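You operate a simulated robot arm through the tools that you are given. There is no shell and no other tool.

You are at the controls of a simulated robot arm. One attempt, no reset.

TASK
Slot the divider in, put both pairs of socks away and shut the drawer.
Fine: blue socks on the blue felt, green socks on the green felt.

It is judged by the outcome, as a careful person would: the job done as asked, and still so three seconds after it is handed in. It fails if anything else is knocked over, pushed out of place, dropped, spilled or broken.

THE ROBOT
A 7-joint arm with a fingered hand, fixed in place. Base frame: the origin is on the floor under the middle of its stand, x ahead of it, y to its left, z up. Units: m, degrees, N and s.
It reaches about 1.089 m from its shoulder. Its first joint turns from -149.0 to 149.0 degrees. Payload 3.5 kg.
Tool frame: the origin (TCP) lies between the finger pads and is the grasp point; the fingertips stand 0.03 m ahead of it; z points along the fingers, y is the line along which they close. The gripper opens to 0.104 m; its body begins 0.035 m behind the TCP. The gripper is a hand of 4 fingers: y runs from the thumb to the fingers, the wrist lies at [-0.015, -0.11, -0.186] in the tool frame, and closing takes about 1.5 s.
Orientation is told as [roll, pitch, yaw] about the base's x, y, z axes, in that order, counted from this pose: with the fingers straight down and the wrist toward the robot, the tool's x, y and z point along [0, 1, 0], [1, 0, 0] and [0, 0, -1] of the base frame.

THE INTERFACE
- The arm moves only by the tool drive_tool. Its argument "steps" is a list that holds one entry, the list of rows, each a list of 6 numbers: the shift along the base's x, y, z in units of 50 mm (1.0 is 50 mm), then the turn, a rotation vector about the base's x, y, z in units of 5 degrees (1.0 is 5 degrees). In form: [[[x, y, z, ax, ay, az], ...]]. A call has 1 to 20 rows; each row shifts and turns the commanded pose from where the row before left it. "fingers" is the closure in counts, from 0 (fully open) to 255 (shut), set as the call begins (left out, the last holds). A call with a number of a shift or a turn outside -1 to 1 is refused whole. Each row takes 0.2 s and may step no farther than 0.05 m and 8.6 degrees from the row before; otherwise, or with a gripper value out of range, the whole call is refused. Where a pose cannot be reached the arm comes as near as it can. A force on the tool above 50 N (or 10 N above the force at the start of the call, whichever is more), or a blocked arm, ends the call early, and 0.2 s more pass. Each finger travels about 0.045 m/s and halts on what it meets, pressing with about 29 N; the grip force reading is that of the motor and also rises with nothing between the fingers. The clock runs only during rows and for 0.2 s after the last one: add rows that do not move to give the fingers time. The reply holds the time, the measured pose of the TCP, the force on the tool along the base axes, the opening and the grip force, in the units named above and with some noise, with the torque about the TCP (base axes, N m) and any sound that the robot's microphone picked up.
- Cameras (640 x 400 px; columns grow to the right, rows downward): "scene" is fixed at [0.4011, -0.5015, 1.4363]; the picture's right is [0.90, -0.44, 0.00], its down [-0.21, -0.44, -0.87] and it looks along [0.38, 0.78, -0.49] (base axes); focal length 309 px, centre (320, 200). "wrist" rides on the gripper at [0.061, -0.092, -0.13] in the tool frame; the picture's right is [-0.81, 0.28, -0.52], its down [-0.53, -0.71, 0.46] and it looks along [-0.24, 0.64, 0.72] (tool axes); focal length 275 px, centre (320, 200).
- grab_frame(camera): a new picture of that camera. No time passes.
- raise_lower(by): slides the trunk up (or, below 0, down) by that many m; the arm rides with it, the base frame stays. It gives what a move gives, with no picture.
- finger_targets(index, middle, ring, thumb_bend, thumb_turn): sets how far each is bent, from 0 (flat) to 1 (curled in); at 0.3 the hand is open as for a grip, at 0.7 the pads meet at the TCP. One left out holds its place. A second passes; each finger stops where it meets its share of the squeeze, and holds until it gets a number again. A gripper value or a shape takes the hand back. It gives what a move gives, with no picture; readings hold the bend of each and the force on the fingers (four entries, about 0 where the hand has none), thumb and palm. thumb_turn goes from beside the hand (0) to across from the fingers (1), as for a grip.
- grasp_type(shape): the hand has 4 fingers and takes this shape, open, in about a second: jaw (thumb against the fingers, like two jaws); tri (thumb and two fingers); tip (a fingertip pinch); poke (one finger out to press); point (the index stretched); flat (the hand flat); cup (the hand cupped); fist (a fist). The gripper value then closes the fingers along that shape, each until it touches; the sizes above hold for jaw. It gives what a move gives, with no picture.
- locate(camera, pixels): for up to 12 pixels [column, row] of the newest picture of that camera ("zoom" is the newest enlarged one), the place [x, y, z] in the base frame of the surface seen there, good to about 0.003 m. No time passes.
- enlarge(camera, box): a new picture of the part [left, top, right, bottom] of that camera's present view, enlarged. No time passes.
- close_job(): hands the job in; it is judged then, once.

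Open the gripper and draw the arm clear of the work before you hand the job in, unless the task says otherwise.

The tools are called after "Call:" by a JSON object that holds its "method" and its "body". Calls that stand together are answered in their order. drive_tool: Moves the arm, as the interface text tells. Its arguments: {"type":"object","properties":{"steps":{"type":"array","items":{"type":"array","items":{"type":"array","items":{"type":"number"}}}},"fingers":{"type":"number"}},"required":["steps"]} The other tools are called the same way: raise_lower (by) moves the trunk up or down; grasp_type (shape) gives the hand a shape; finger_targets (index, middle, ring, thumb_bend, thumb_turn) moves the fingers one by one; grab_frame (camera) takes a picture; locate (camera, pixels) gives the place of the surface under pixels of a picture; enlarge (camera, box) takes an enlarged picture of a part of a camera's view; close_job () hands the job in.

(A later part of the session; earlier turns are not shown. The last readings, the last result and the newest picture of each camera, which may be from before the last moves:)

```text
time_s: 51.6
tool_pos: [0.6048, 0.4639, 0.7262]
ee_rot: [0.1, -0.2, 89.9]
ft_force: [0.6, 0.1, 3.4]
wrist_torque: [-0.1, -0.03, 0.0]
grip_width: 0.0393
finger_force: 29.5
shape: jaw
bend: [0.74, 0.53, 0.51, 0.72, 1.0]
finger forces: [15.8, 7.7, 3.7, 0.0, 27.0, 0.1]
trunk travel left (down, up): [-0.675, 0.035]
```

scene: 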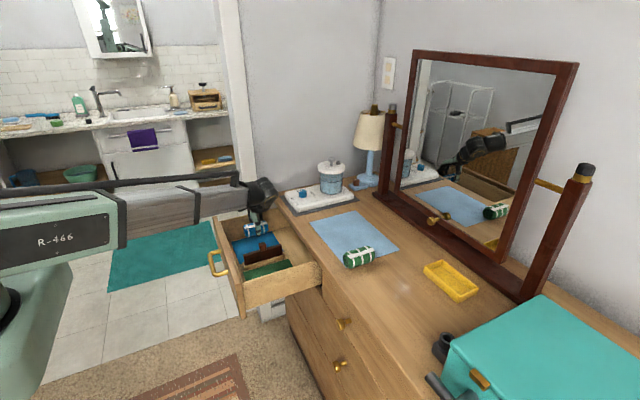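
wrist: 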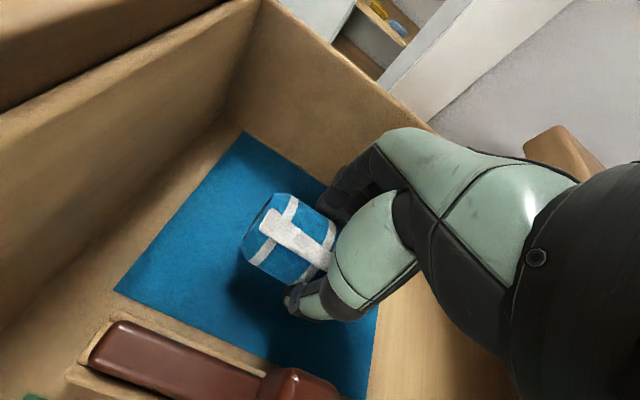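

Contact (3.4 N) at the expected height. I'll open gently to about 60 mm to release the roll.

Call:
{"method": "drive_tool", "body": {"steps": [[[0, 0, 0, 0, 0, 0], [0, 0, 0, 0, 0, 0], [0, 0, 0, 0, 0, 0]]], "fingers": 135}}

Call:
{"method": "drive_tool", "body": {"steps": [[[0, 0, 0, 0, 0, 0], [0, 0, 0, 0, 0, 0], [0, 0, 0, 0, 0, 0], [0, 0, 0, 0, 0, 0]]], "fingers": 105}}

Call:
{"method": "enlarge", "body": {"camera": "scene", "box": [220, 200, 300, 270]}}

Call:
{"method": "grab_frame", "body": {"camera": "wrist"}}

```text
time_s: 52.4
tool_pos: [0.6026, 0.4633, 0.727]
ee_rot: [0.1, -0.2, 90.0]
ft_force: [0.1, 0.4, 0.7]
wrist_torque: [0.01, 0.0, 0.0]
grip_width: 0.0484
finger_force: 0.0
shape: jaw
bend: [0.74, 0.46, 0.43, 0.71, 1.0]
finger forces: [0.0, 0.1, 0.0, 0.0, 0.1, 0.1]
trunk travel left (down, up): [-0.675, 0.035]
```

```text
time_s: 53.4
tool_pos: [0.6033, 0.4632, 0.7274]
ee_rot: [0.0, -0.2, 89.9]
ft_force: [-0.6, 0.4, 0.1]
wrist_torque: [0.02, 0.0, -0.03]
grip_width: 0.0606
finger_force: 0.2
shape: jaw
bend: [0.74, 0.41, 0.38, 0.65, 1.0]
finger forces: [0.0, 0.0, 0.1, 0.1, 0.0, 0.0]
trunk travel left (down, up): [-0.675, 0.035]
```

```text
5.71 times, centred on (260, 235) of scene
```

zoom: 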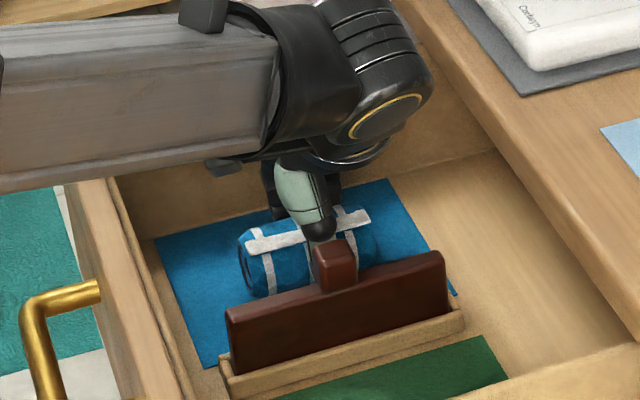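

```text
taken
```

wrist: 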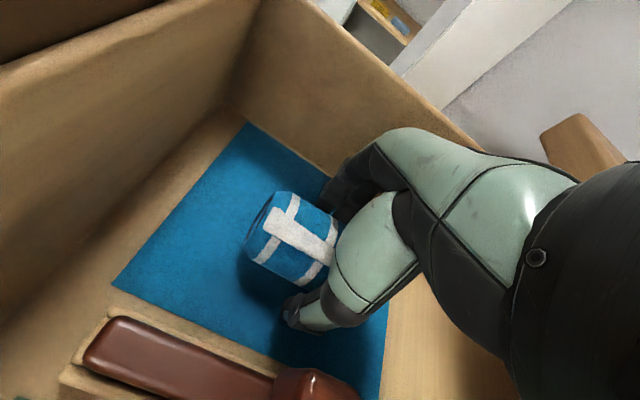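

The roll rests on the blue felt with fingers open around it. I'll raise straight up slowly.

Call:
{"method": "drive_tool", "body": {"steps": [[[0, 0, 0.2, 0, 0, 0], [0, 0, 0.4, 0, 0, 0], [0, 0, 0.6, 0, 0, 0], [0, 0, 0.8, 0, 0, 0], [0, 0, 0.9, 0, 0, 0], [0, 0, 0.9, 0, 0, 0], [0, 0, 0.9, 0, 0, 0], [0, 0, 0.9, 0, 0, 0], [0, 0, 0, 0, 0, 0]]]}}

Call:
{"method": "enlarge", "body": {"camera": "scene", "box": [220, 200, 300, 270]}}

Call:
{"method": "grab_frame", "body": {"camera": "wrist"}}

```text
time_s: 55.4
tool_pos: [0.6058, 0.4631, 1.0074]
ee_rot: [0.0, -0.2, 89.9]
ft_force: [0.1, 0.0, 0.5]
wrist_torque: [-0.01, -0.03, 0.01]
grip_width: 0.0608
finger_force: 0.2
shape: jaw
bend: [0.74, 0.41, 0.38, 0.65, 1.0]
finger forces: [0.0, 0.1, 0.0, 0.1, 0.1, 0.1]
trunk travel left (down, up): [-0.675, 0.035]
```

```text
5.71 times, centred on (260, 235) of scene
```

zoom: 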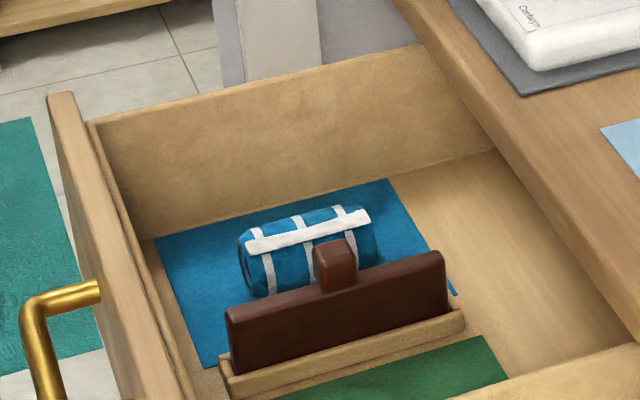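

```text
taken
```

wrist: 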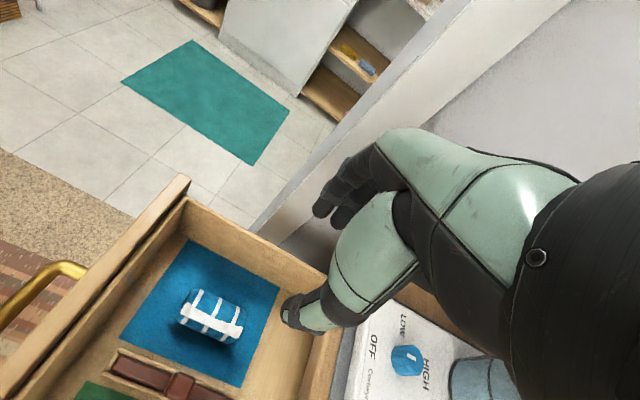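

Blue socks are properly on the blue felt. Next, the green socks near (0.80, 0.08): I'll move over toward (0.80, 0.13) first at z≈1.01 and check for forearm clearance.

Call:
{"method": "drive_tool", "body": {"steps": [[[0.42, -0.74, 0, 0, 0, 0], [0.42, -0.74, 0, 0, 0, 0], [0.42, -0.74, 0, 0, 0, 0], [0.42, -0.74, 0, 0, 0, 0], [0.42, -0.74, 0, 0, 0, 0], [0.42, -0.74, 0, 0, 0, 0], [0.42, -0.74, 0, 0, 0, 0], [0.42, -0.74, 0, 0, 0, 0], [0.42, -0.74, 0, 0, 0, 0], [0, 0, 0, 0, 0, 0]]], "fingers": 30}}

Call:
{"method": "grab_frame", "body": {"camera": "wrist"}}

Call:
{"method": "grab_frame", "body": {"camera": "scene"}}

```text
time_s: 57.6
tool_pos: [0.7939, 0.1286, 1.0065]
ee_rot: [0.0, -0.2, 89.9]
ft_force: [-0.4, -0.1, 0.2]
wrist_torque: [-0.01, -0.01, 0.0]
grip_width: 0.0915
finger_force: 0.1
shape: jaw
bend: [0.28, 0.32, 0.31, 0.39, 0.98]
finger forces: [0.0, 0.0, 0.0, 0.0, 0.0, 0.1]
trunk travel left (down, up): [-0.675, 0.035]
```

```text
taken
```

wrist: 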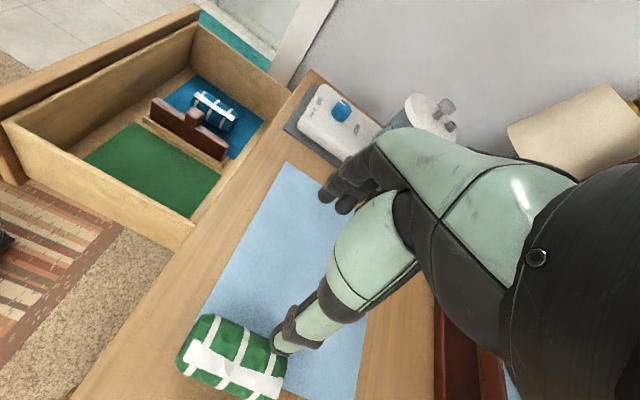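

```text
taken
```

scene: 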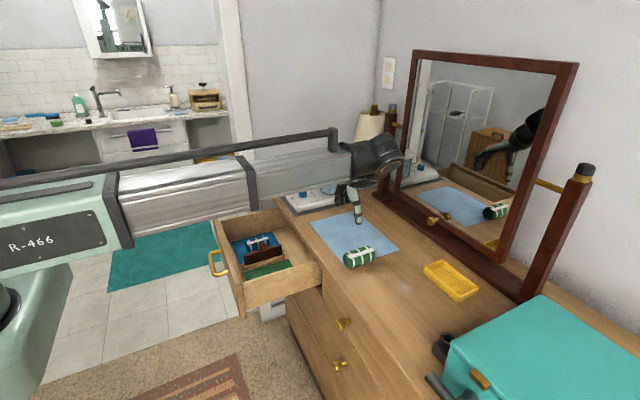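

No forearm contact. I'll zoom on the green socks at (232,358) to measure position and axis.

Call:
{"method": "enlarge", "body": {"camera": "wrist", "box": [165, 290, 315, 400]}}

```text
3.64 times, centred on (240, 345) of wrist
```

zoom: 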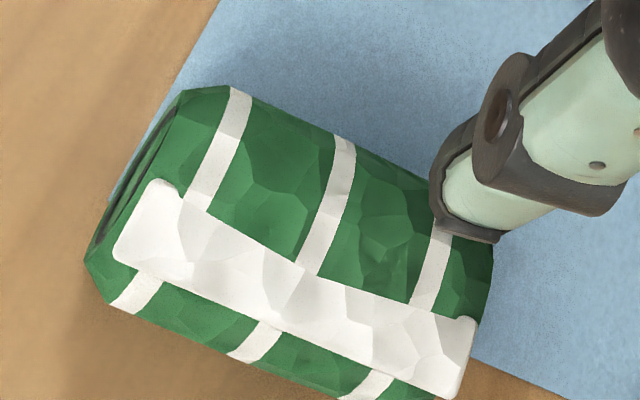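

Call:
{"method": "locate", "body": {"camera": "zoom", "pixels": [[130, 235], [455, 355], [290, 290], [205, 95], [350, 145], [420, 180], [95, 265], [250, 350], [360, 390], [180, 105], [490, 270], [300, 230]]}}

Call:
{"method": "enlarge", "body": {"camera": "scene", "box": [325, 235, 395, 280]}}

```text
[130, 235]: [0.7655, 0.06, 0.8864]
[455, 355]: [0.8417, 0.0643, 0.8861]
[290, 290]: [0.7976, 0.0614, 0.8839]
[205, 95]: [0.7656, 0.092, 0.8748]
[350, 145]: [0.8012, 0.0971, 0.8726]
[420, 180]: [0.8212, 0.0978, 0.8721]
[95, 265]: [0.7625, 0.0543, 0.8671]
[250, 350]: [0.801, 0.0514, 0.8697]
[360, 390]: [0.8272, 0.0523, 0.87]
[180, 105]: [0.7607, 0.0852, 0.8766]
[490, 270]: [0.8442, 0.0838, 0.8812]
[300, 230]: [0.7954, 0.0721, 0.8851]
```

```text
8.89 times, centred on (360, 258) of scene
```

zoom: 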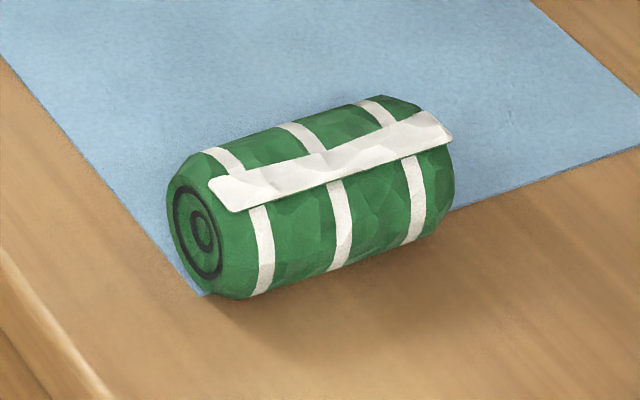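

Green socks: centre ≈(0.8035, 0.075, 0.8645), axis along x. I'll move over it and lower to z≈0.905.

Call:
{"method": "drive_tool", "body": {"steps": [[[0.11, -0.53, 0, 0, 0, 0], [0.11, -0.53, 0, 0, 0, 0], [0, 0, -0.5, 0, 0, 0], [0, 0, -0.5, 0, 0, 0], [0, 0, -0.5, 0, 0, 0], [0, 0, -0.5, 0, 0, 0], [0, 0, 0, 0, 0, 0], [0, 0, 0, 0, 0, 0]]]}}

Call:
{"method": "grab_frame", "body": {"camera": "wrist"}}

Call:
{"method": "enlarge", "body": {"camera": "scene", "box": [310, 190, 410, 290]}}

```text
time_s: 59.4
tool_pos: [0.8038, 0.0767, 0.9072]
ee_rot: [0.1, -0.2, 89.9]
ft_force: [-0.4, -0.1, 0.7]
wrist_torque: [0.0, 0.0, 0.02]
grip_width: 0.0915
finger_force: 0.0
shape: jaw
bend: [0.28, 0.32, 0.3, 0.39, 0.98]
finger forces: [0.0, 0.1, 0.1, 0.0, 0.1, 0.1]
trunk travel left (down, up): [-0.675, 0.035]
```

```text
taken
```

wrist: 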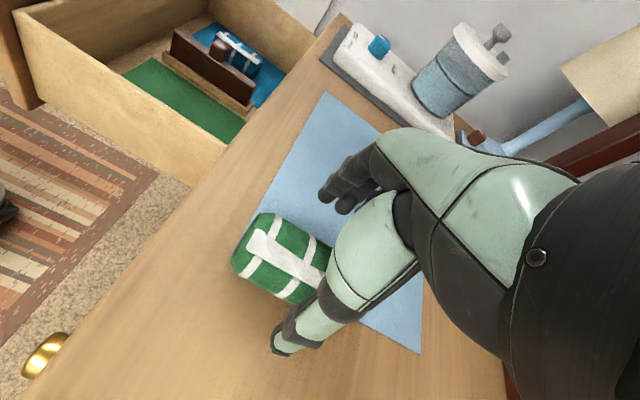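

```text
4.00 times, centred on (360, 240) of scene
```

zoom: 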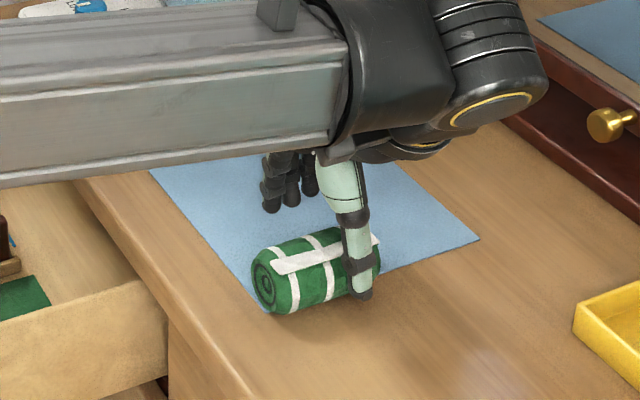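

Aligned just like the blue pair. Lower to z≈0.878 and close stepwise.

Call:
{"method": "drive_tool", "body": {"steps": [[[0, 0, -0.3, 0, 0, 0], [0, 0, -0.28, 0, 0, 0], [0, 0, 0, 0, 0, 0]]]}}

Call:
{"method": "drive_tool", "body": {"steps": [[[0, 0, 0, 0, 0, 0], [0, 0, 0, 0, 0, 0], [0, 0, 0, 0, 0, 0], [0, 0, 0, 0, 0, 0], [0, 0, 0, 0, 0, 0]]], "fingers": 130}}

Call:
{"method": "drive_tool", "body": {"steps": [[[0, 0, 0, 0, 0, 0], [0, 0, 0, 0, 0, 0], [0, 0, 0, 0, 0, 0], [0, 0, 0, 0, 0, 0]]], "fingers": 160}}

Call:
{"method": "enlarge", "body": {"camera": "scene", "box": [310, 190, 410, 290]}}

Call:
{"method": "enlarge", "body": {"camera": "wrist", "box": [200, 160, 400, 360]}}

```text
time_s: 60.2
tool_pos: [0.8044, 0.0762, 0.877]
ee_rot: [-0.1, -0.1, 89.9]
ft_force: [-0.1, -0.3, 0.6]
wrist_torque: [-0.05, -0.01, 0.0]
grip_width: 0.0917
finger_force: 0.1
shape: jaw
bend: [0.28, 0.32, 0.3, 0.39, 0.98]
finger forces: [0.1, 0.0, 0.1, 0.1, 0.0, 0.0]
trunk travel left (down, up): [-0.675, 0.035]
```

```text
time_s: 61.4
tool_pos: [0.8039, 0.0768, 0.8773]
ee_rot: [0.1, -0.2, 89.9]
ft_force: [0.7, -0.2, 0.3]
wrist_torque: [0.01, 0.01, -0.02]
grip_width: 0.0514
finger_force: 0.0
shape: jaw
bend: [0.74, 0.45, 0.41, 0.7, 1.0]
finger forces: [0.0, 0.0, 0.0, 0.1, 0.0, 0.0]
trunk travel left (down, up): [-0.675, 0.035]
```

```text
time_s: 62.4
tool_pos: [0.8054, 0.0772, 0.8772]
ee_rot: [0.2, -0.3, 89.9]
ft_force: [0.3, -0.6, 0.0]
wrist_torque: [0.01, -0.04, -0.03]
grip_width: 0.0393
finger_force: 29.2
shape: jaw
bend: [0.74, 0.51, 0.49, 0.73, 1.0]
finger forces: [15.0, 7.9, 3.6, 0.0, 26.5, 0.0]
trunk travel left (down, up): [-0.675, 0.035]
```

```text
4.00 times, centred on (360, 240) of scene
```

zoom: 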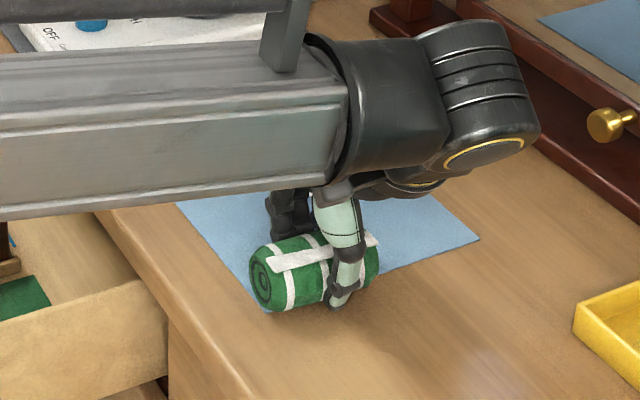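

```text
2.00 times, centred on (300, 260) of wrist
```

zoom: 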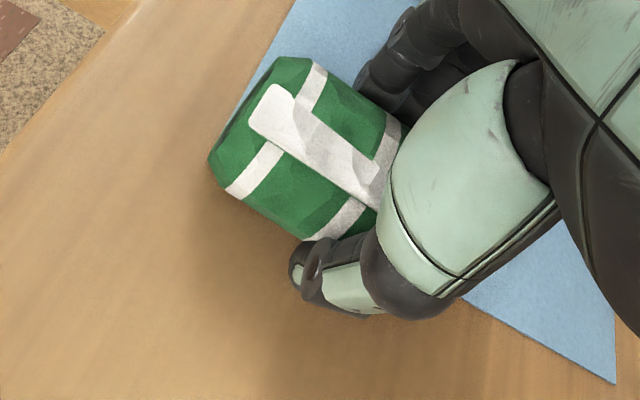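

Gripped at 39 mm with 29 N. I'll set full closure to hold it and lift 0.14 m.

Call:
{"method": "drive_tool", "body": {"steps": [[[0, 0, 0, 0, 0, 0], [0, 0, 0, 0, 0, 0], [0, 0, 0.2, 0, 0, 0], [0, 0, 0.4, 0, 0, 0], [0, 0, 0.6, 0, 0, 0], [0, 0, 0.6, 0, 0, 0], [0, 0, 0.6, 0, 0, 0], [0, 0, 0, 0, 0, 0]]], "fingers": 255}}

Call:
{"method": "enlarge", "body": {"camera": "scene", "box": [300, 160, 410, 270]}}

Call:
{"method": "grab_frame", "body": {"camera": "wrist"}}

```text
time_s: 64.2
tool_pos: [0.8043, 0.0773, 0.9973]
ee_rot: [0.2, -0.2, 89.9]
ft_force: [0.5, 0.4, -0.3]
wrist_torque: [-0.04, -0.04, -0.01]
grip_width: 0.0391
finger_force: 29.3
shape: jaw
bend: [0.74, 0.51, 0.49, 0.73, 1.0]
finger forces: [15.1, 7.8, 3.5, 0.1, 26.4, 0.0]
trunk travel left (down, up): [-0.675, 0.035]
```

```text
3.64 times, centred on (355, 215) of scene
```

zoom: 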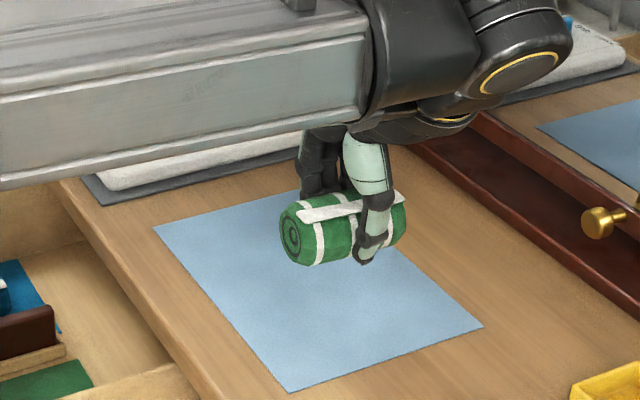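

```text
taken
```

wrist: 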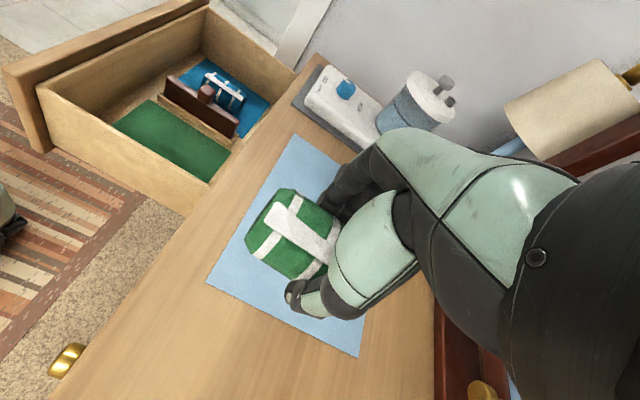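

The green socks are held. Target in the drawer: TCP ≈(0.604, 0.287), leaving thumb clearance to the right wall (y≈0.20) and finger clearance to the divider knob (y≈0.366). Carry it there at this height.

Call:
{"method": "drive_tool", "body": {"steps": [[[-0.57, 0.6, 0, 0, 0, 0], [-0.57, 0.6, 0, 0, 0, 0], [-0.57, 0.6, 0, 0, 0, 0], [-0.57, 0.6, 0, 0, 0, 0], [-0.57, 0.6, 0, 0, 0, 0], [-0.57, 0.6, 0, 0, 0, 0], [-0.57, 0.6, 0, 0, 0, 0], [0, 0, 0, 0, 0, 0], [0, 0, -0.7, 0, 0, 0], [0, 0, -0.7, 0, 0, 0], [0, 0, -0.6, 0, 0, 0], [0, 0, 0, 0, 0, 0]]]}}

Call:
{"method": "grab_frame", "body": {"camera": "wrist"}}

Call:
{"method": "enlarge", "body": {"camera": "scene", "box": [180, 160, 320, 290]}}

```text
time_s: 66.8
tool_pos: [0.6053, 0.2872, 0.8968]
ee_rot: [0.1, -0.2, 89.9]
ft_force: [-0.3, 0.0, -0.8]
wrist_torque: [0.02, -0.04, -0.04]
grip_width: 0.0392
finger_force: 28.7
shape: jaw
bend: [0.74, 0.51, 0.49, 0.73, 1.0]
finger forces: [15.1, 7.8, 3.5, 0.0, 26.5, 0.0]
trunk travel left (down, up): [-0.675, 0.035]
```

```text
taken
```

wrist: 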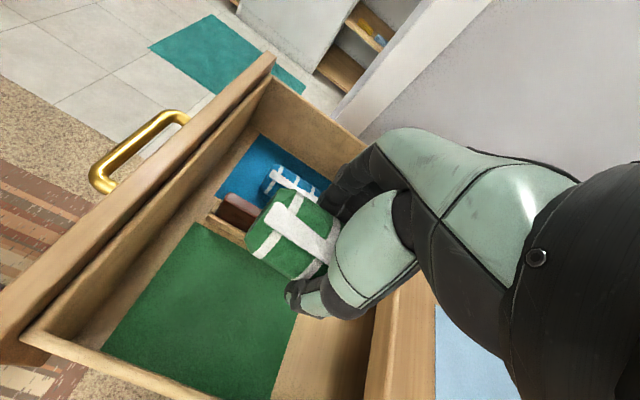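

```text
3.08 times, centred on (250, 225) of scene
```

zoom: 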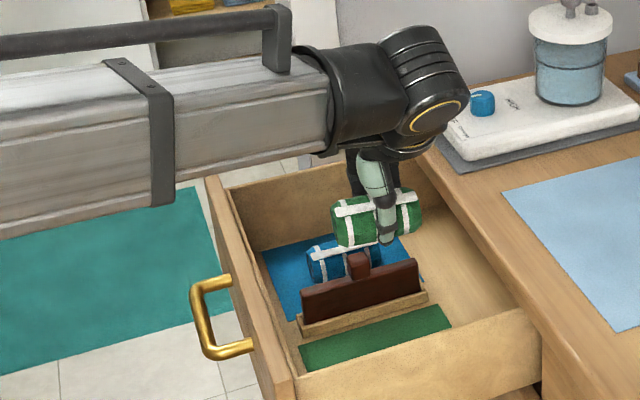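

All clear here. Lower to z≈0.78 and look again at wall and divider clearances.

Call:
{"method": "drive_tool", "body": {"steps": [[[0, 0, -0.6, 0, 0, 0], [0, 0, -0.6, 0, 0, 0], [0, 0, -0.6, 0, 0, 0], [0, 0, -0.5, 0, 0, 0], [0, 0, 0, 0, 0, 0], [0, 0, 0, 0, 0, 0]]]}}

Call:
{"method": "grab_frame", "body": {"camera": "wrist"}}

Call:
{"method": "enlarge", "body": {"camera": "scene", "box": [200, 190, 320, 300]}}

```text
time_s: 68.2
tool_pos: [0.6055, 0.2865, 0.7819]
ee_rot: [0.1, -0.1, 89.9]
ft_force: [-0.5, 0.2, 0.2]
wrist_torque: [-0.03, -0.01, 0.01]
grip_width: 0.039
finger_force: 28.9
shape: jaw
bend: [0.74, 0.51, 0.5, 0.73, 1.0]
finger forces: [15.1, 7.7, 3.6, 0.1, 26.5, 0.0]
trunk travel left (down, up): [-0.675, 0.035]
```

```text
taken
```

wrist: 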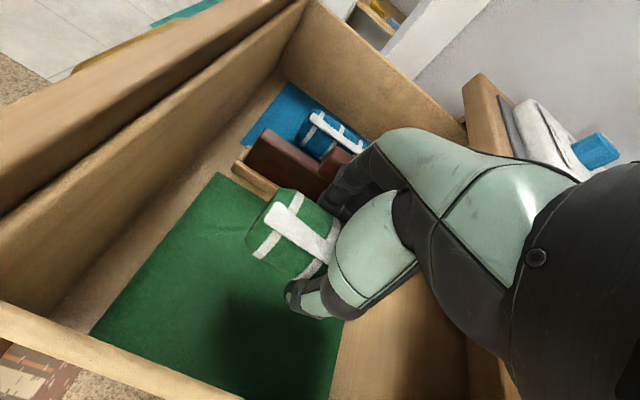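

```text
3.64 times, centred on (260, 245) of scene
```

zoom: 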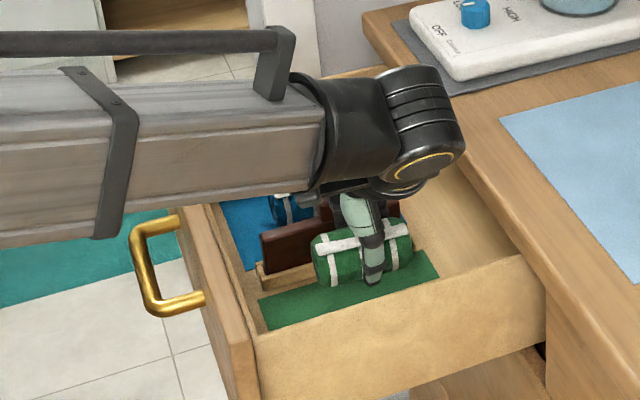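

The fingers come near the knob, so I'll shift 8 mm toward -y (TCP y≈0.279, felt centre) and lower to z≈0.745.

Call:
{"method": "drive_tool", "body": {"steps": [[[0, -0.16, 0, 0, 0, 0], [0, 0, -0.3, 0, 0, 0], [0, 0, -0.3, 0, 0, 0], [0, 0, -0.2, 0, 0, 0], [0, 0, 0, 0, 0, 0]]]}}

Call:
{"method": "grab_frame", "body": {"camera": "wrist"}}

Call:
{"method": "enlarge", "body": {"camera": "scene", "box": [220, 210, 310, 300]}}

```text
time_s: 69.4
tool_pos: [0.6047, 0.2783, 0.7432]
ee_rot: [0.1, -0.2, 89.9]
ft_force: [0.1, 0.6, -0.5]
wrist_torque: [-0.03, -0.02, 0.0]
grip_width: 0.0392
finger_force: 29.0
shape: jaw
bend: [0.74, 0.51, 0.5, 0.73, 1.0]
finger forces: [15.2, 7.8, 3.6, 0.0, 26.3, 0.0]
trunk travel left (down, up): [-0.675, 0.035]
```

```text
taken
```

wrist: 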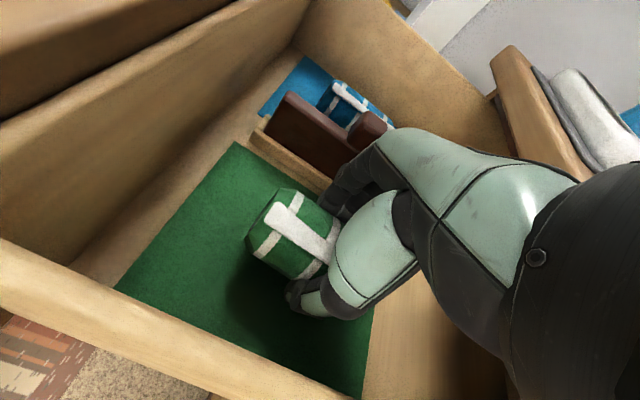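

```text
4.44 times, centred on (265, 255) of scene
```

zoom: 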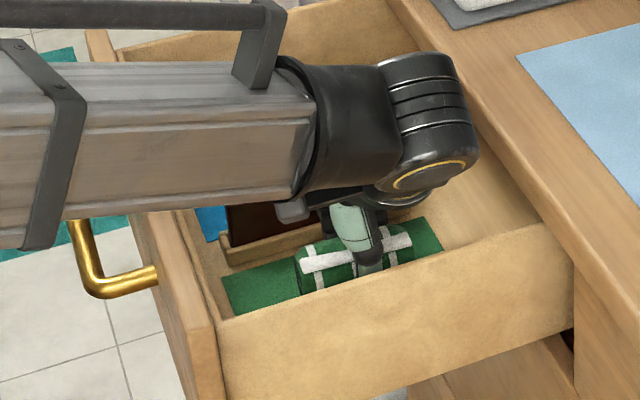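

I'll check the forearm's underside height over the front panel and the hand's lower parts near the right wall before the last ~17 mm.

Call:
{"method": "locate", "body": {"camera": "zoom", "pixels": [[150, 205], [200, 198], [260, 190], [300, 215], [345, 215], [375, 245], [400, 195], [440, 180], [400, 275], [250, 308], [150, 230], [350, 185]]}}

```text
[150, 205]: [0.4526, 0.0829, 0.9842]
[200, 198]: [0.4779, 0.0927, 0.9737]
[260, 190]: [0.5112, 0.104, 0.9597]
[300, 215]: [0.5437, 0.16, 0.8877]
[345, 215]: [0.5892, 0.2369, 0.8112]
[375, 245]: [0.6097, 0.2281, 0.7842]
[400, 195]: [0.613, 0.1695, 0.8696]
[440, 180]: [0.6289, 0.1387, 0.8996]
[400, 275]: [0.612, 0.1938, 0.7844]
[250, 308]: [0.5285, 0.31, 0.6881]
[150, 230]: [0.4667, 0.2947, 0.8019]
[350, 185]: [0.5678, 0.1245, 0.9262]
```

Forearm underside ≈0.96 and palm ≥0.85 near the wall (top 0.789): clear. Creep down to contact.

Call:
{"method": "drive_tool", "body": {"steps": [[[0, 0, -0.1, 0, 0, 0], [0, 0, -0.1, 0, 0, 0], [0, 0, -0.04, 0, 0, 0], [0, 0, 0, 0, 0, 0]]]}}

Call:
{"method": "drive_tool", "body": {"steps": [[[0, 0, -0.03, 0, 0, 0], [0, 0, -0.03, 0, 0, 0], [0, 0, -0.03, 0, 0, 0], [0, 0, 0, 0, 0, 0]]]}}

```text
time_s: 70.4
tool_pos: [0.6058, 0.2778, 0.7296]
ee_rot: [0.1, -0.2, 89.8]
ft_force: [0.0, -0.4, -1.0]
wrist_torque: [-0.01, 0.03, 0.02]
grip_width: 0.039
finger_force: 28.7
shape: jaw
bend: [0.74, 0.51, 0.5, 0.73, 1.0]
finger forces: [15.1, 7.9, 3.7, 0.0, 26.3, 0.0]
trunk travel left (down, up): [-0.675, 0.035]
```

```text
time_s: 71.4
tool_pos: [0.6056, 0.278, 0.725]
ee_rot: [0.1, -0.2, 89.9]
ft_force: [-0.6, 0.2, 0.4]
wrist_torque: [0.03, -0.03, 0.01]
grip_width: 0.0392
finger_force: 29.2
shape: jaw
bend: [0.74, 0.51, 0.5, 0.73, 1.0]
finger forces: [15.0, 7.7, 3.6, 0.1, 26.4, 0.0]
trunk travel left (down, up): [-0.675, 0.035]
```

Still no contact at 0.725; continue with 1 mm steps.

Call:
{"method": "drive_tool", "body": {"steps": [[[0, 0, -0.02, 0, 0, 0], [0, 0, -0.02, 0, 0, 0], [0, 0, -0.02, 0, 0, 0], [0, 0, 0, 0, 0, 0]]]}}

```text
time_s: 72.4
tool_pos: [0.604, 0.278, 0.7239]
ee_rot: [0.1, -0.3, 89.8]
ft_force: [1.1, 1.0, 16.2]
wrist_torque: [0.02, -0.05, 0.02]
grip_width: 0.0399
finger_force: 29.0
shape: jaw
bend: [0.74, 0.51, 0.49, 0.73, 1.0]
finger forces: [16.4, 9.1, 4.2, 0.1, 28.7, 0.0]
trunk travel left (down, up): [-0.675, 0.035]
```

Contact (16 N) at z 0.724. I'll back up 1.5 mm to relax the press and open the fingers gently.

Call:
{"method": "drive_tool", "body": {"steps": [[[0, 0, 0.03, 0, 0, 0], [0, 0, 0, 0, 0, 0]]]}}

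Call:
{"method": "drive_tool", "body": {"steps": [[[0, 0, 0, 0, 0, 0], [0, 0, 0, 0, 0, 0], [0, 0, 0, 0, 0, 0]]], "fingers": 135}}

Call:
{"method": "drive_tool", "body": {"steps": [[[0, 0, 0, 0, 0, 0], [0, 0, 0, 0, 0, 0], [0, 0, 0, 0, 0, 0], [0, 0, 0, 0, 0, 0]]], "fingers": 108}}

Call:
{"method": "grab_frame", "body": {"camera": "wrist"}}

Call:
{"method": "enlarge", "body": {"camera": "scene", "box": [220, 210, 310, 300]}}

```text
time_s: 73.0
tool_pos: [0.6051, 0.2775, 0.7242]
ee_rot: [0.0, -0.3, 89.9]
ft_force: [1.1, 0.5, 9.0]
wrist_torque: [0.09, -0.02, 0.03]
grip_width: 0.0398
finger_force: 29.2
shape: jaw
bend: [0.74, 0.51, 0.49, 0.73, 1.0]
finger forces: [16.5, 9.1, 4.2, 0.1, 27.9, 0.0]
trunk travel left (down, up): [-0.675, 0.035]
```

```text
time_s: 73.8
tool_pos: [0.6058, 0.2781, 0.7244]
ee_rot: [0.1, -0.2, 89.9]
ft_force: [-0.3, -0.7, 0.0]
wrist_torque: [-0.02, 0.02, 0.03]
grip_width: 0.0487
finger_force: 0.1
shape: jaw
bend: [0.74, 0.46, 0.43, 0.71, 1.0]
finger forces: [0.1, 0.0, 0.0, 0.0, 0.1, 0.1]
trunk travel left (down, up): [-0.675, 0.035]
```

```text
time_s: 74.8
tool_pos: [0.6053, 0.2789, 0.7236]
ee_rot: [0.1, -0.3, 89.8]
ft_force: [0.4, -0.6, 0.9]
wrist_torque: [-0.01, -0.01, -0.01]
grip_width: 0.0593
finger_force: 0.0
shape: jaw
bend: [0.74, 0.42, 0.38, 0.66, 1.0]
finger forces: [0.1, 0.0, 0.0, 0.1, 0.0, 0.1]
trunk travel left (down, up): [-0.675, 0.035]
```

```text
taken
```

wrist: 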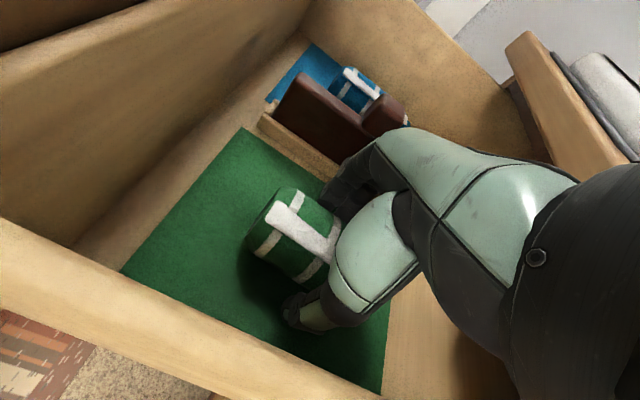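

```text
4.44 times, centred on (265, 255) of scene
```

zoom: 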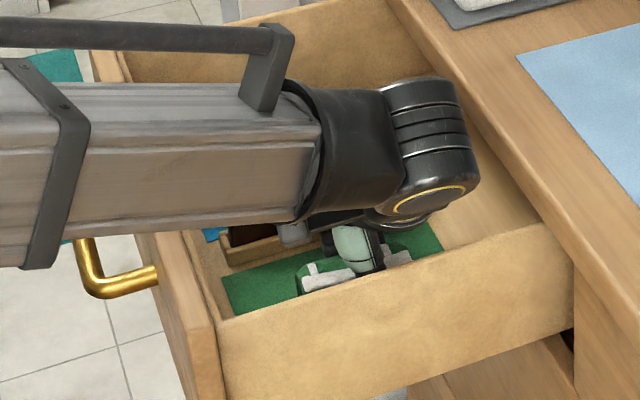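

Released with no contact force. I'll raise straight up slowly.

Call:
{"method": "drive_tool", "body": {"steps": [[[0, 0, 0.2, 0, 0, 0], [0, 0, 0.4, 0, 0, 0], [0, 0, 0.6, 0, 0, 0], [0, 0, 0.8, 0, 0, 0], [0, 0, 0.9, 0, 0, 0], [0, 0, 0.9, 0, 0, 0], [0, 0, 0.9, 0, 0, 0], [0, 0, 0.9, 0, 0, 0], [0, 0, 0, 0, 0, 0]]]}}

Call:
{"method": "enlarge", "body": {"camera": "scene", "box": [200, 190, 320, 300]}}

Call:
{"method": "grab_frame", "body": {"camera": "wrist"}}

```text
time_s: 76.8
tool_pos: [0.6049, 0.2787, 1.0037]
ee_rot: [0.1, -0.2, 89.9]
ft_force: [0.4, 0.3, -0.5]
wrist_torque: [0.01, -0.03, -0.05]
grip_width: 0.0595
finger_force: 0.1
shape: jaw
bend: [0.74, 0.42, 0.38, 0.66, 1.0]
finger forces: [0.1, 0.1, 0.0, 0.1, 0.0, 0.0]
trunk travel left (down, up): [-0.675, 0.035]
```

```text
3.64 times, centred on (260, 245) of scene
```

zoom: 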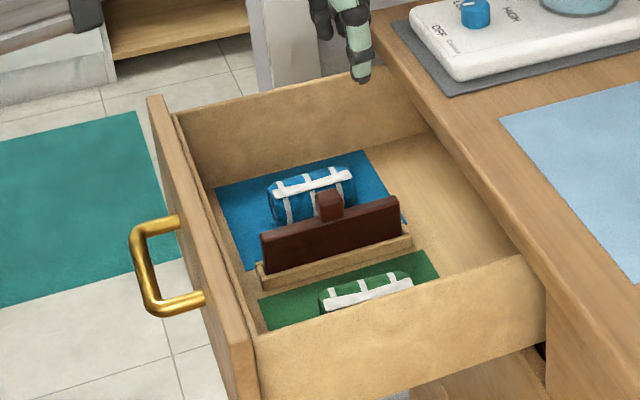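

```text
taken
```

wrist: 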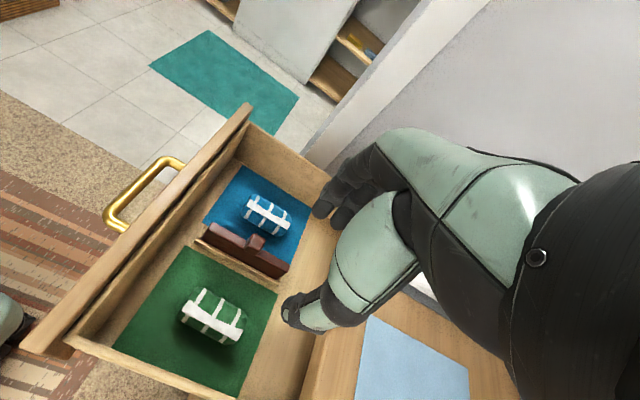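

Both pairs lie on their felts and the divider stands in the slot. Now for shutting the drawer: I'll locate the front panel, handle and the dresser's front face.

Call:
{"method": "grab_frame", "body": {"camera": "scene"}}

Call:
{"method": "locate", "body": {"camera": "scene", "pixels": [[212, 252], [208, 262], [218, 275], [226, 273], [222, 252], [215, 222], [222, 300], [240, 312], [232, 280], [290, 300], [285, 310], [310, 275]]}}

Call:
{"method": "enlarge", "body": {"camera": "scene", "box": [190, 200, 270, 330]}}

```text
taken
```

scene: 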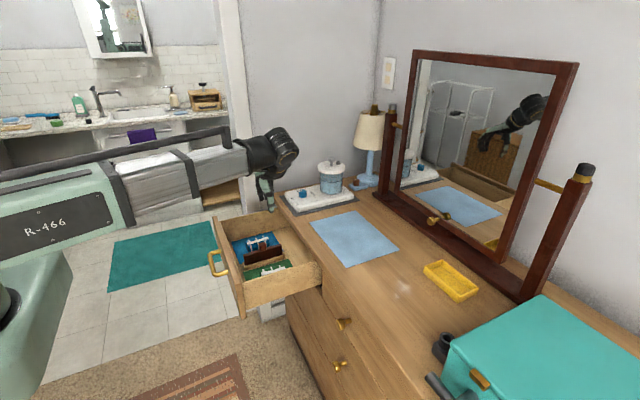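

```text
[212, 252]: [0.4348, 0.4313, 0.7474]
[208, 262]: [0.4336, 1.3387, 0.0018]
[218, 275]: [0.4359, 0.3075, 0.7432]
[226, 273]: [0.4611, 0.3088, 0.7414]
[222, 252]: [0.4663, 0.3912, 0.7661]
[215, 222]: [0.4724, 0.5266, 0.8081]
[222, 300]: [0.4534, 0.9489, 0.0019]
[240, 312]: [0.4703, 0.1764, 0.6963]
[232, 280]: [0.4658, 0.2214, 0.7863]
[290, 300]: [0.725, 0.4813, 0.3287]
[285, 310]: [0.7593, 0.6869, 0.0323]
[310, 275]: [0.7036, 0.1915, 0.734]
```

```text
3.08 times, centred on (230, 265) of scene
```

zoom: 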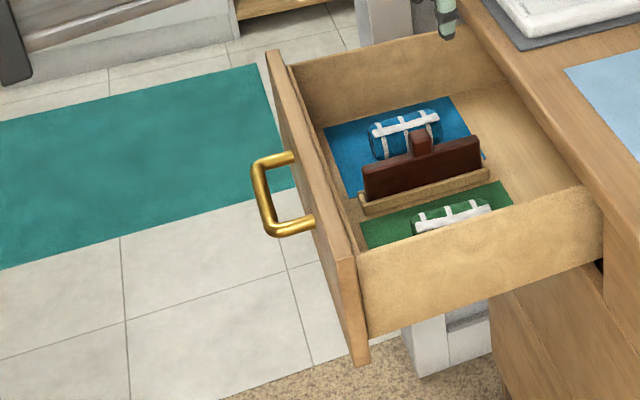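

The panel's outer face is x≈0.466 (z 0.64–0.808), the handle bar at x≈0.43, z≈0.745, y 0.31–0.43. I'll also locate the tabletop's front edge to see where the panel ends up when closed.

Call:
{"method": "locate", "body": {"camera": "zoom", "pixels": [[500, 45], [560, 118], [545, 115], [600, 180], [585, 175], [615, 215], [610, 265], [500, 330], [520, 380], [630, 320], [340, 270], [340, 340]]}}

Call:
{"method": "enlarge", "body": {"camera": "scene", "box": [270, 240, 370, 400]}}

```text
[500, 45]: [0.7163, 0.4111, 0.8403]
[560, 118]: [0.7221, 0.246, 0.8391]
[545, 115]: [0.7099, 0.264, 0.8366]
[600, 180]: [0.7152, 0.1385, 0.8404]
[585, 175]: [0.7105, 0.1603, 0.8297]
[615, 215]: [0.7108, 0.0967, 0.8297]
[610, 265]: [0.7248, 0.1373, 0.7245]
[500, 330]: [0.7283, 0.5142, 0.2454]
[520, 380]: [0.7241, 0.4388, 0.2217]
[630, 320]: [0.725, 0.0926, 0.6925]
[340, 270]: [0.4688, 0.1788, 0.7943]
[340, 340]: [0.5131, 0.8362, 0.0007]
```

```text
2.50 times, centred on (320, 320) of scene
```

zoom: 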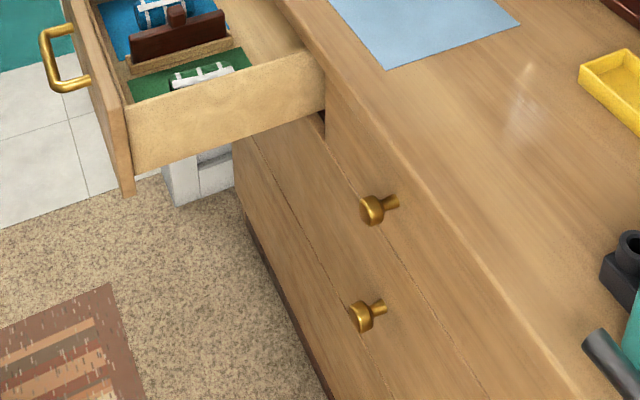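

The closed panel would sit about x≈0.725 with the tabletop edge at 0.71 above it, so I'll push on the handle bar (x≈0.43) which sticks out in front. I'll close the hand, and move in front of the drawer at z≈1.0 in two stages.

Call:
{"method": "drive_tool", "body": {"steps": [[[-0.6, 0.2, 0, 0, 0, 0], [-0.6, 0.2, 0, 0, 0, 0], [-0.6, 0.3, 0, 0, 0, 0], [-0.6, 0.3, 0, 0, 0, 0], [-0.6, 0.4, 0, 0, 0, 0], [0, 0, 0, 0, 0, 0], [0, 0, 0, 0, 0, 0]]], "fingers": 255}}

Call:
{"method": "grab_frame", "body": {"camera": "scene"}}

Call:
{"method": "grab_frame", "body": {"camera": "wrist"}}

```text
time_s: 78.4
tool_pos: [0.4544, 0.3485, 1.0047]
ee_rot: [0.2, -0.2, 89.9]
ft_force: [0.4, 0.7, 0.8]
wrist_torque: [0.04, -0.03, -0.01]
grip_width: 0.0
finger_force: 29.6
shape: jaw
bend: [0.7, 0.7, 0.7, 0.47, 1.0]
finger forces: [0.0, 0.0, 0.1, 0.0, 0.1, 0.1]
trunk travel left (down, up): [-0.675, 0.035]
```

```text
taken
```

scene: 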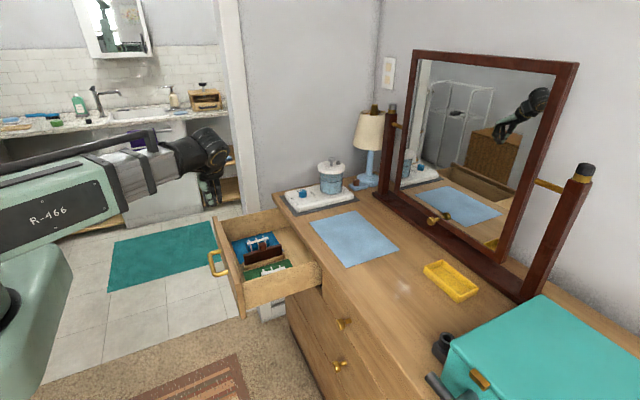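

```text
taken
```

wrist: 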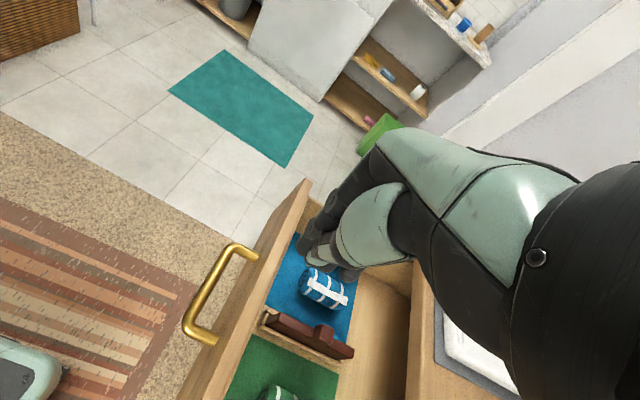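

The arm retracts fine. Continue to about (0.355, 0.372) at z≈1.0.

Call:
{"method": "drive_tool", "body": {"steps": [[[-0.5, 0.15, 0, 0, 0, 0], [-0.5, 0.15, 0, 0, 0, 0], [-0.5, 0.15, 0, 0, 0, 0], [-0.5, 0, 0, 0, 0, 0], [0, 0, 0, 0, 0, 0], [0, 0, 0, 0, 0, 0]]]}}

Call:
{"method": "grab_frame", "body": {"camera": "scene"}}

Call:
{"method": "grab_frame", "body": {"camera": "wrist"}}

```text
time_s: 79.8
tool_pos: [0.3548, 0.3714, 1.0049]
ee_rot: [0.1, -0.2, 89.9]
ft_force: [-1.0, 0.0, -0.2]
wrist_torque: [0.02, 0.01, -0.02]
grip_width: 0.0
finger_force: 28.4
shape: jaw
bend: [0.7, 0.7, 0.7, 0.47, 1.0]
finger forces: [0.0, 0.1, 0.1, 0.1, 0.0, 0.0]
trunk travel left (down, up): [-0.675, 0.035]
```

```text
taken
```

scene: 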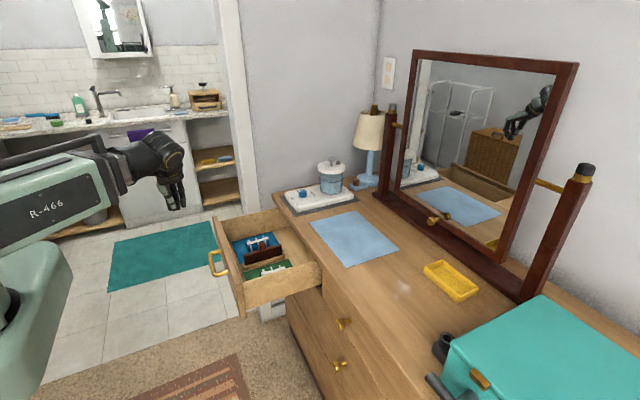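

```text
taken
```

wrist: 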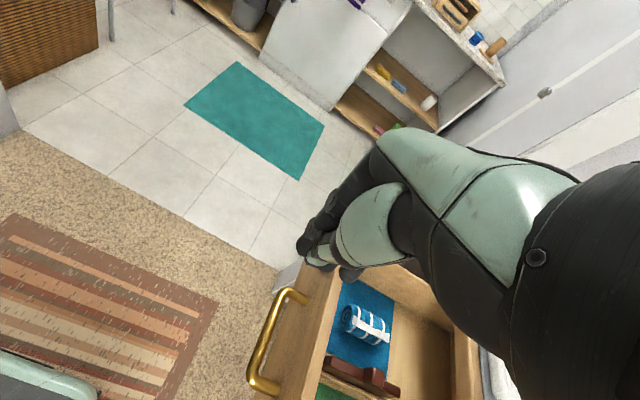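

Reachable with no force. I'll lower in front of the handle to z≈0.75 (the hand stays at x<0.40, handle bar at 0.425+).

Call:
{"method": "drive_tool", "body": {"steps": [[[0, 0, -0.7, 0, 0, 0], [0, 0, -0.7, 0, 0, 0], [0, 0, -0.7, 0, 0, 0], [0, 0, -0.7, 0, 0, 0], [0, 0, -0.7, 0, 0, 0], [0, 0, -0.7, 0, 0, 0], [0, 0, -0.6, 0, 0, 0], [0, 0, -0.3, 0, 0, 0], [0, 0, 0, 0, 0, 0], [0, 0, 0, 0, 0, 0]]]}}

Call:
{"method": "grab_frame", "body": {"camera": "scene"}}

Call:
{"method": "enlarge", "body": {"camera": "scene", "box": [130, 170, 260, 300]}}

Call:
{"method": "grab_frame", "body": {"camera": "wrist"}}

```text
time_s: 82.0
tool_pos: [0.3547, 0.3699, 0.7506]
ee_rot: [0.1, -0.2, 89.8]
ft_force: [0.0, -0.3, 0.0]
wrist_torque: [0.03, 0.01, -0.05]
grip_width: 0.0
finger_force: 28.8
shape: jaw
bend: [0.7, 0.7, 0.7, 0.47, 1.0]
finger forces: [0.0, 0.0, 0.0, 0.0, 0.1, 0.0]
trunk travel left (down, up): [-0.675, 0.035]
```

```text
taken
```

scene: 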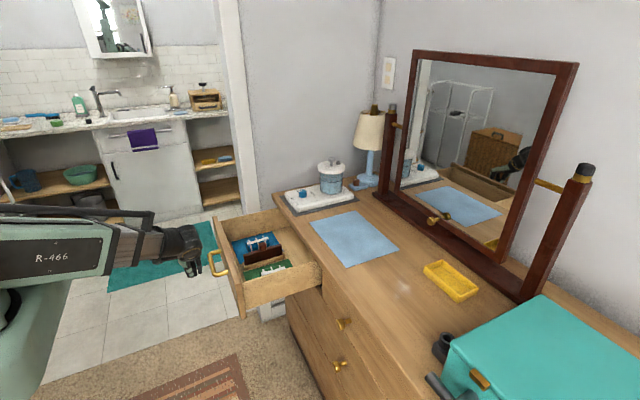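

```text
3.08 times, centred on (195, 235) of scene
```

zoom: 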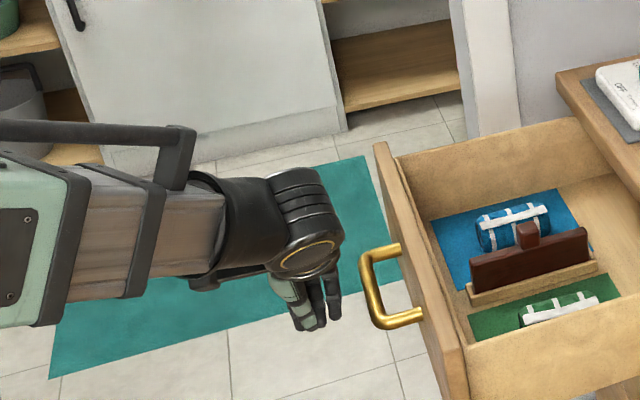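

```text
taken
```

wrist: 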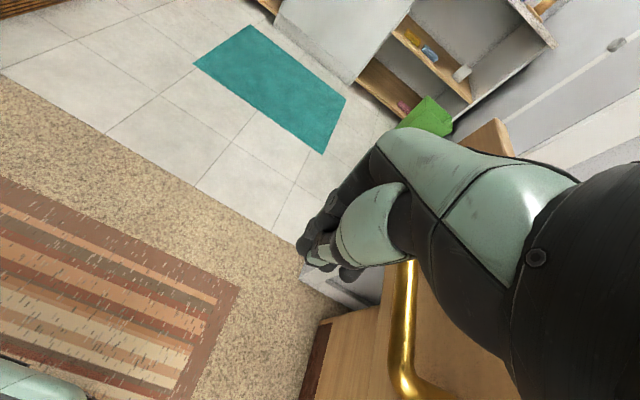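

The closed hand is just in front of the handle. I'll locate the fingers and bar to confirm the y/z alignment of the contact.

Call:
{"method": "enlarge", "body": {"camera": "scene", "box": [180, 210, 240, 290]}}

```text
5.00 times, centred on (210, 250) of scene
```

zoom: 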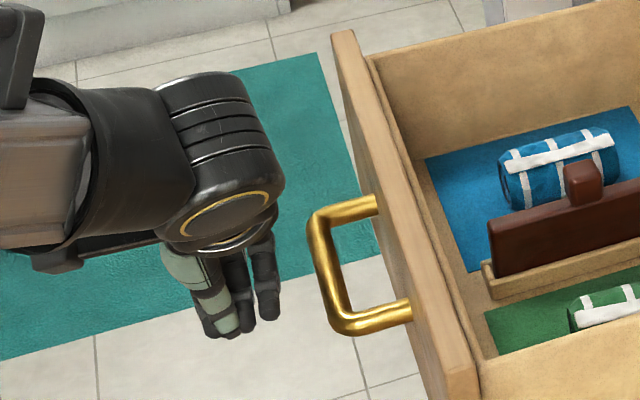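

Call:
{"method": "locate", "body": {"camera": "zoom", "pixels": [[270, 310], [275, 285], [272, 255], [222, 325], [245, 315], [320, 235], [328, 265], [340, 310], [270, 200], [280, 170], [265, 290], [225, 330]]}}

```text
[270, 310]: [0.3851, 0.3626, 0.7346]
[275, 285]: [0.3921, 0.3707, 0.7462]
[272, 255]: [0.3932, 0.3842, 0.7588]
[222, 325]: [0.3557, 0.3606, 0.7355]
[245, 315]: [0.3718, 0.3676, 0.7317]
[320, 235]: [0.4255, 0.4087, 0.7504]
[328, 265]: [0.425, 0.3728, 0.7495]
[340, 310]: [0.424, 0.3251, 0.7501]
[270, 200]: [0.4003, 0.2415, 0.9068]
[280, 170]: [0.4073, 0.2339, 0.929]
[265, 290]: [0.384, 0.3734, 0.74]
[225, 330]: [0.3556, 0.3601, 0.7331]
```

Call:
{"method": "locate", "body": {"camera": "zoom", "pixels": [[250, 228], [270, 215], [215, 245], [190, 245], [275, 190], [240, 232], [262, 235], [255, 245], [230, 250], [200, 260]]}}

```text
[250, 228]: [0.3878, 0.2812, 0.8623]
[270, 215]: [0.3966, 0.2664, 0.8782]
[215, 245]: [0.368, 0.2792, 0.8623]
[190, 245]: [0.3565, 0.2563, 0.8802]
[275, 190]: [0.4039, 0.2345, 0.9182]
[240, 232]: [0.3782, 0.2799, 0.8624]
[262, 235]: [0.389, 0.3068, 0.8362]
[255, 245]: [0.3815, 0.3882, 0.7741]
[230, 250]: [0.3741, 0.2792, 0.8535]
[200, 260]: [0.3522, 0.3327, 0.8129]
```

Everything on the hand stays behind the finger front (x offset ≤ +49 mm high up), so the tabletop edge won't be reached. I'll lower 12 mm for better overlap with the bar and push slowly in +x.

Call:
{"method": "drive_tool", "body": {"steps": [[[0, 0, -0.12, 0, 0, 0], [0, 0, -0.12, 0, 0, 0], [0.2, 0, 0, 0, 0, 0], [0.15, 0, 0, 0, 0, 0], [0.1, 0, 0, 0, 0, 0], [0.1, 0, 0, 0, 0, 0], [0.1, 0, 0, 0, 0, 0], [0.1, 0, 0, 0, 0, 0], [0.1, 0, 0, 0, 0, 0], [0, 0, 0, 0, 0, 0]]]}}

Call:
{"method": "enlarge", "body": {"camera": "scene", "box": [180, 210, 280, 310]}}

```text
time_s: 84.2
tool_pos: [0.3972, 0.3704, 0.738]
ee_rot: [0.0, -0.2, 89.9]
ft_force: [0.2, 0.2, -0.1]
wrist_torque: [0.04, 0.03, 0.04]
grip_width: 0.0
finger_force: 29.0
shape: jaw
bend: [0.7, 0.7, 0.7, 0.47, 1.0]
finger forces: [0.1, 0.0, 0.5, 0.0, 0.0, 0.1]
trunk travel left (down, up): [-0.675, 0.035]
```

```text
4.00 times, centred on (230, 260) of scene
```

zoom: 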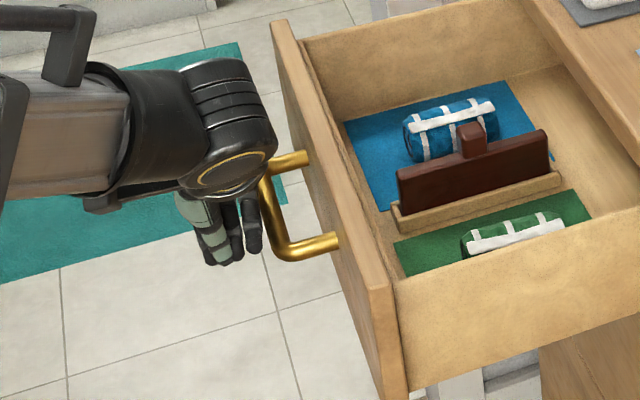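

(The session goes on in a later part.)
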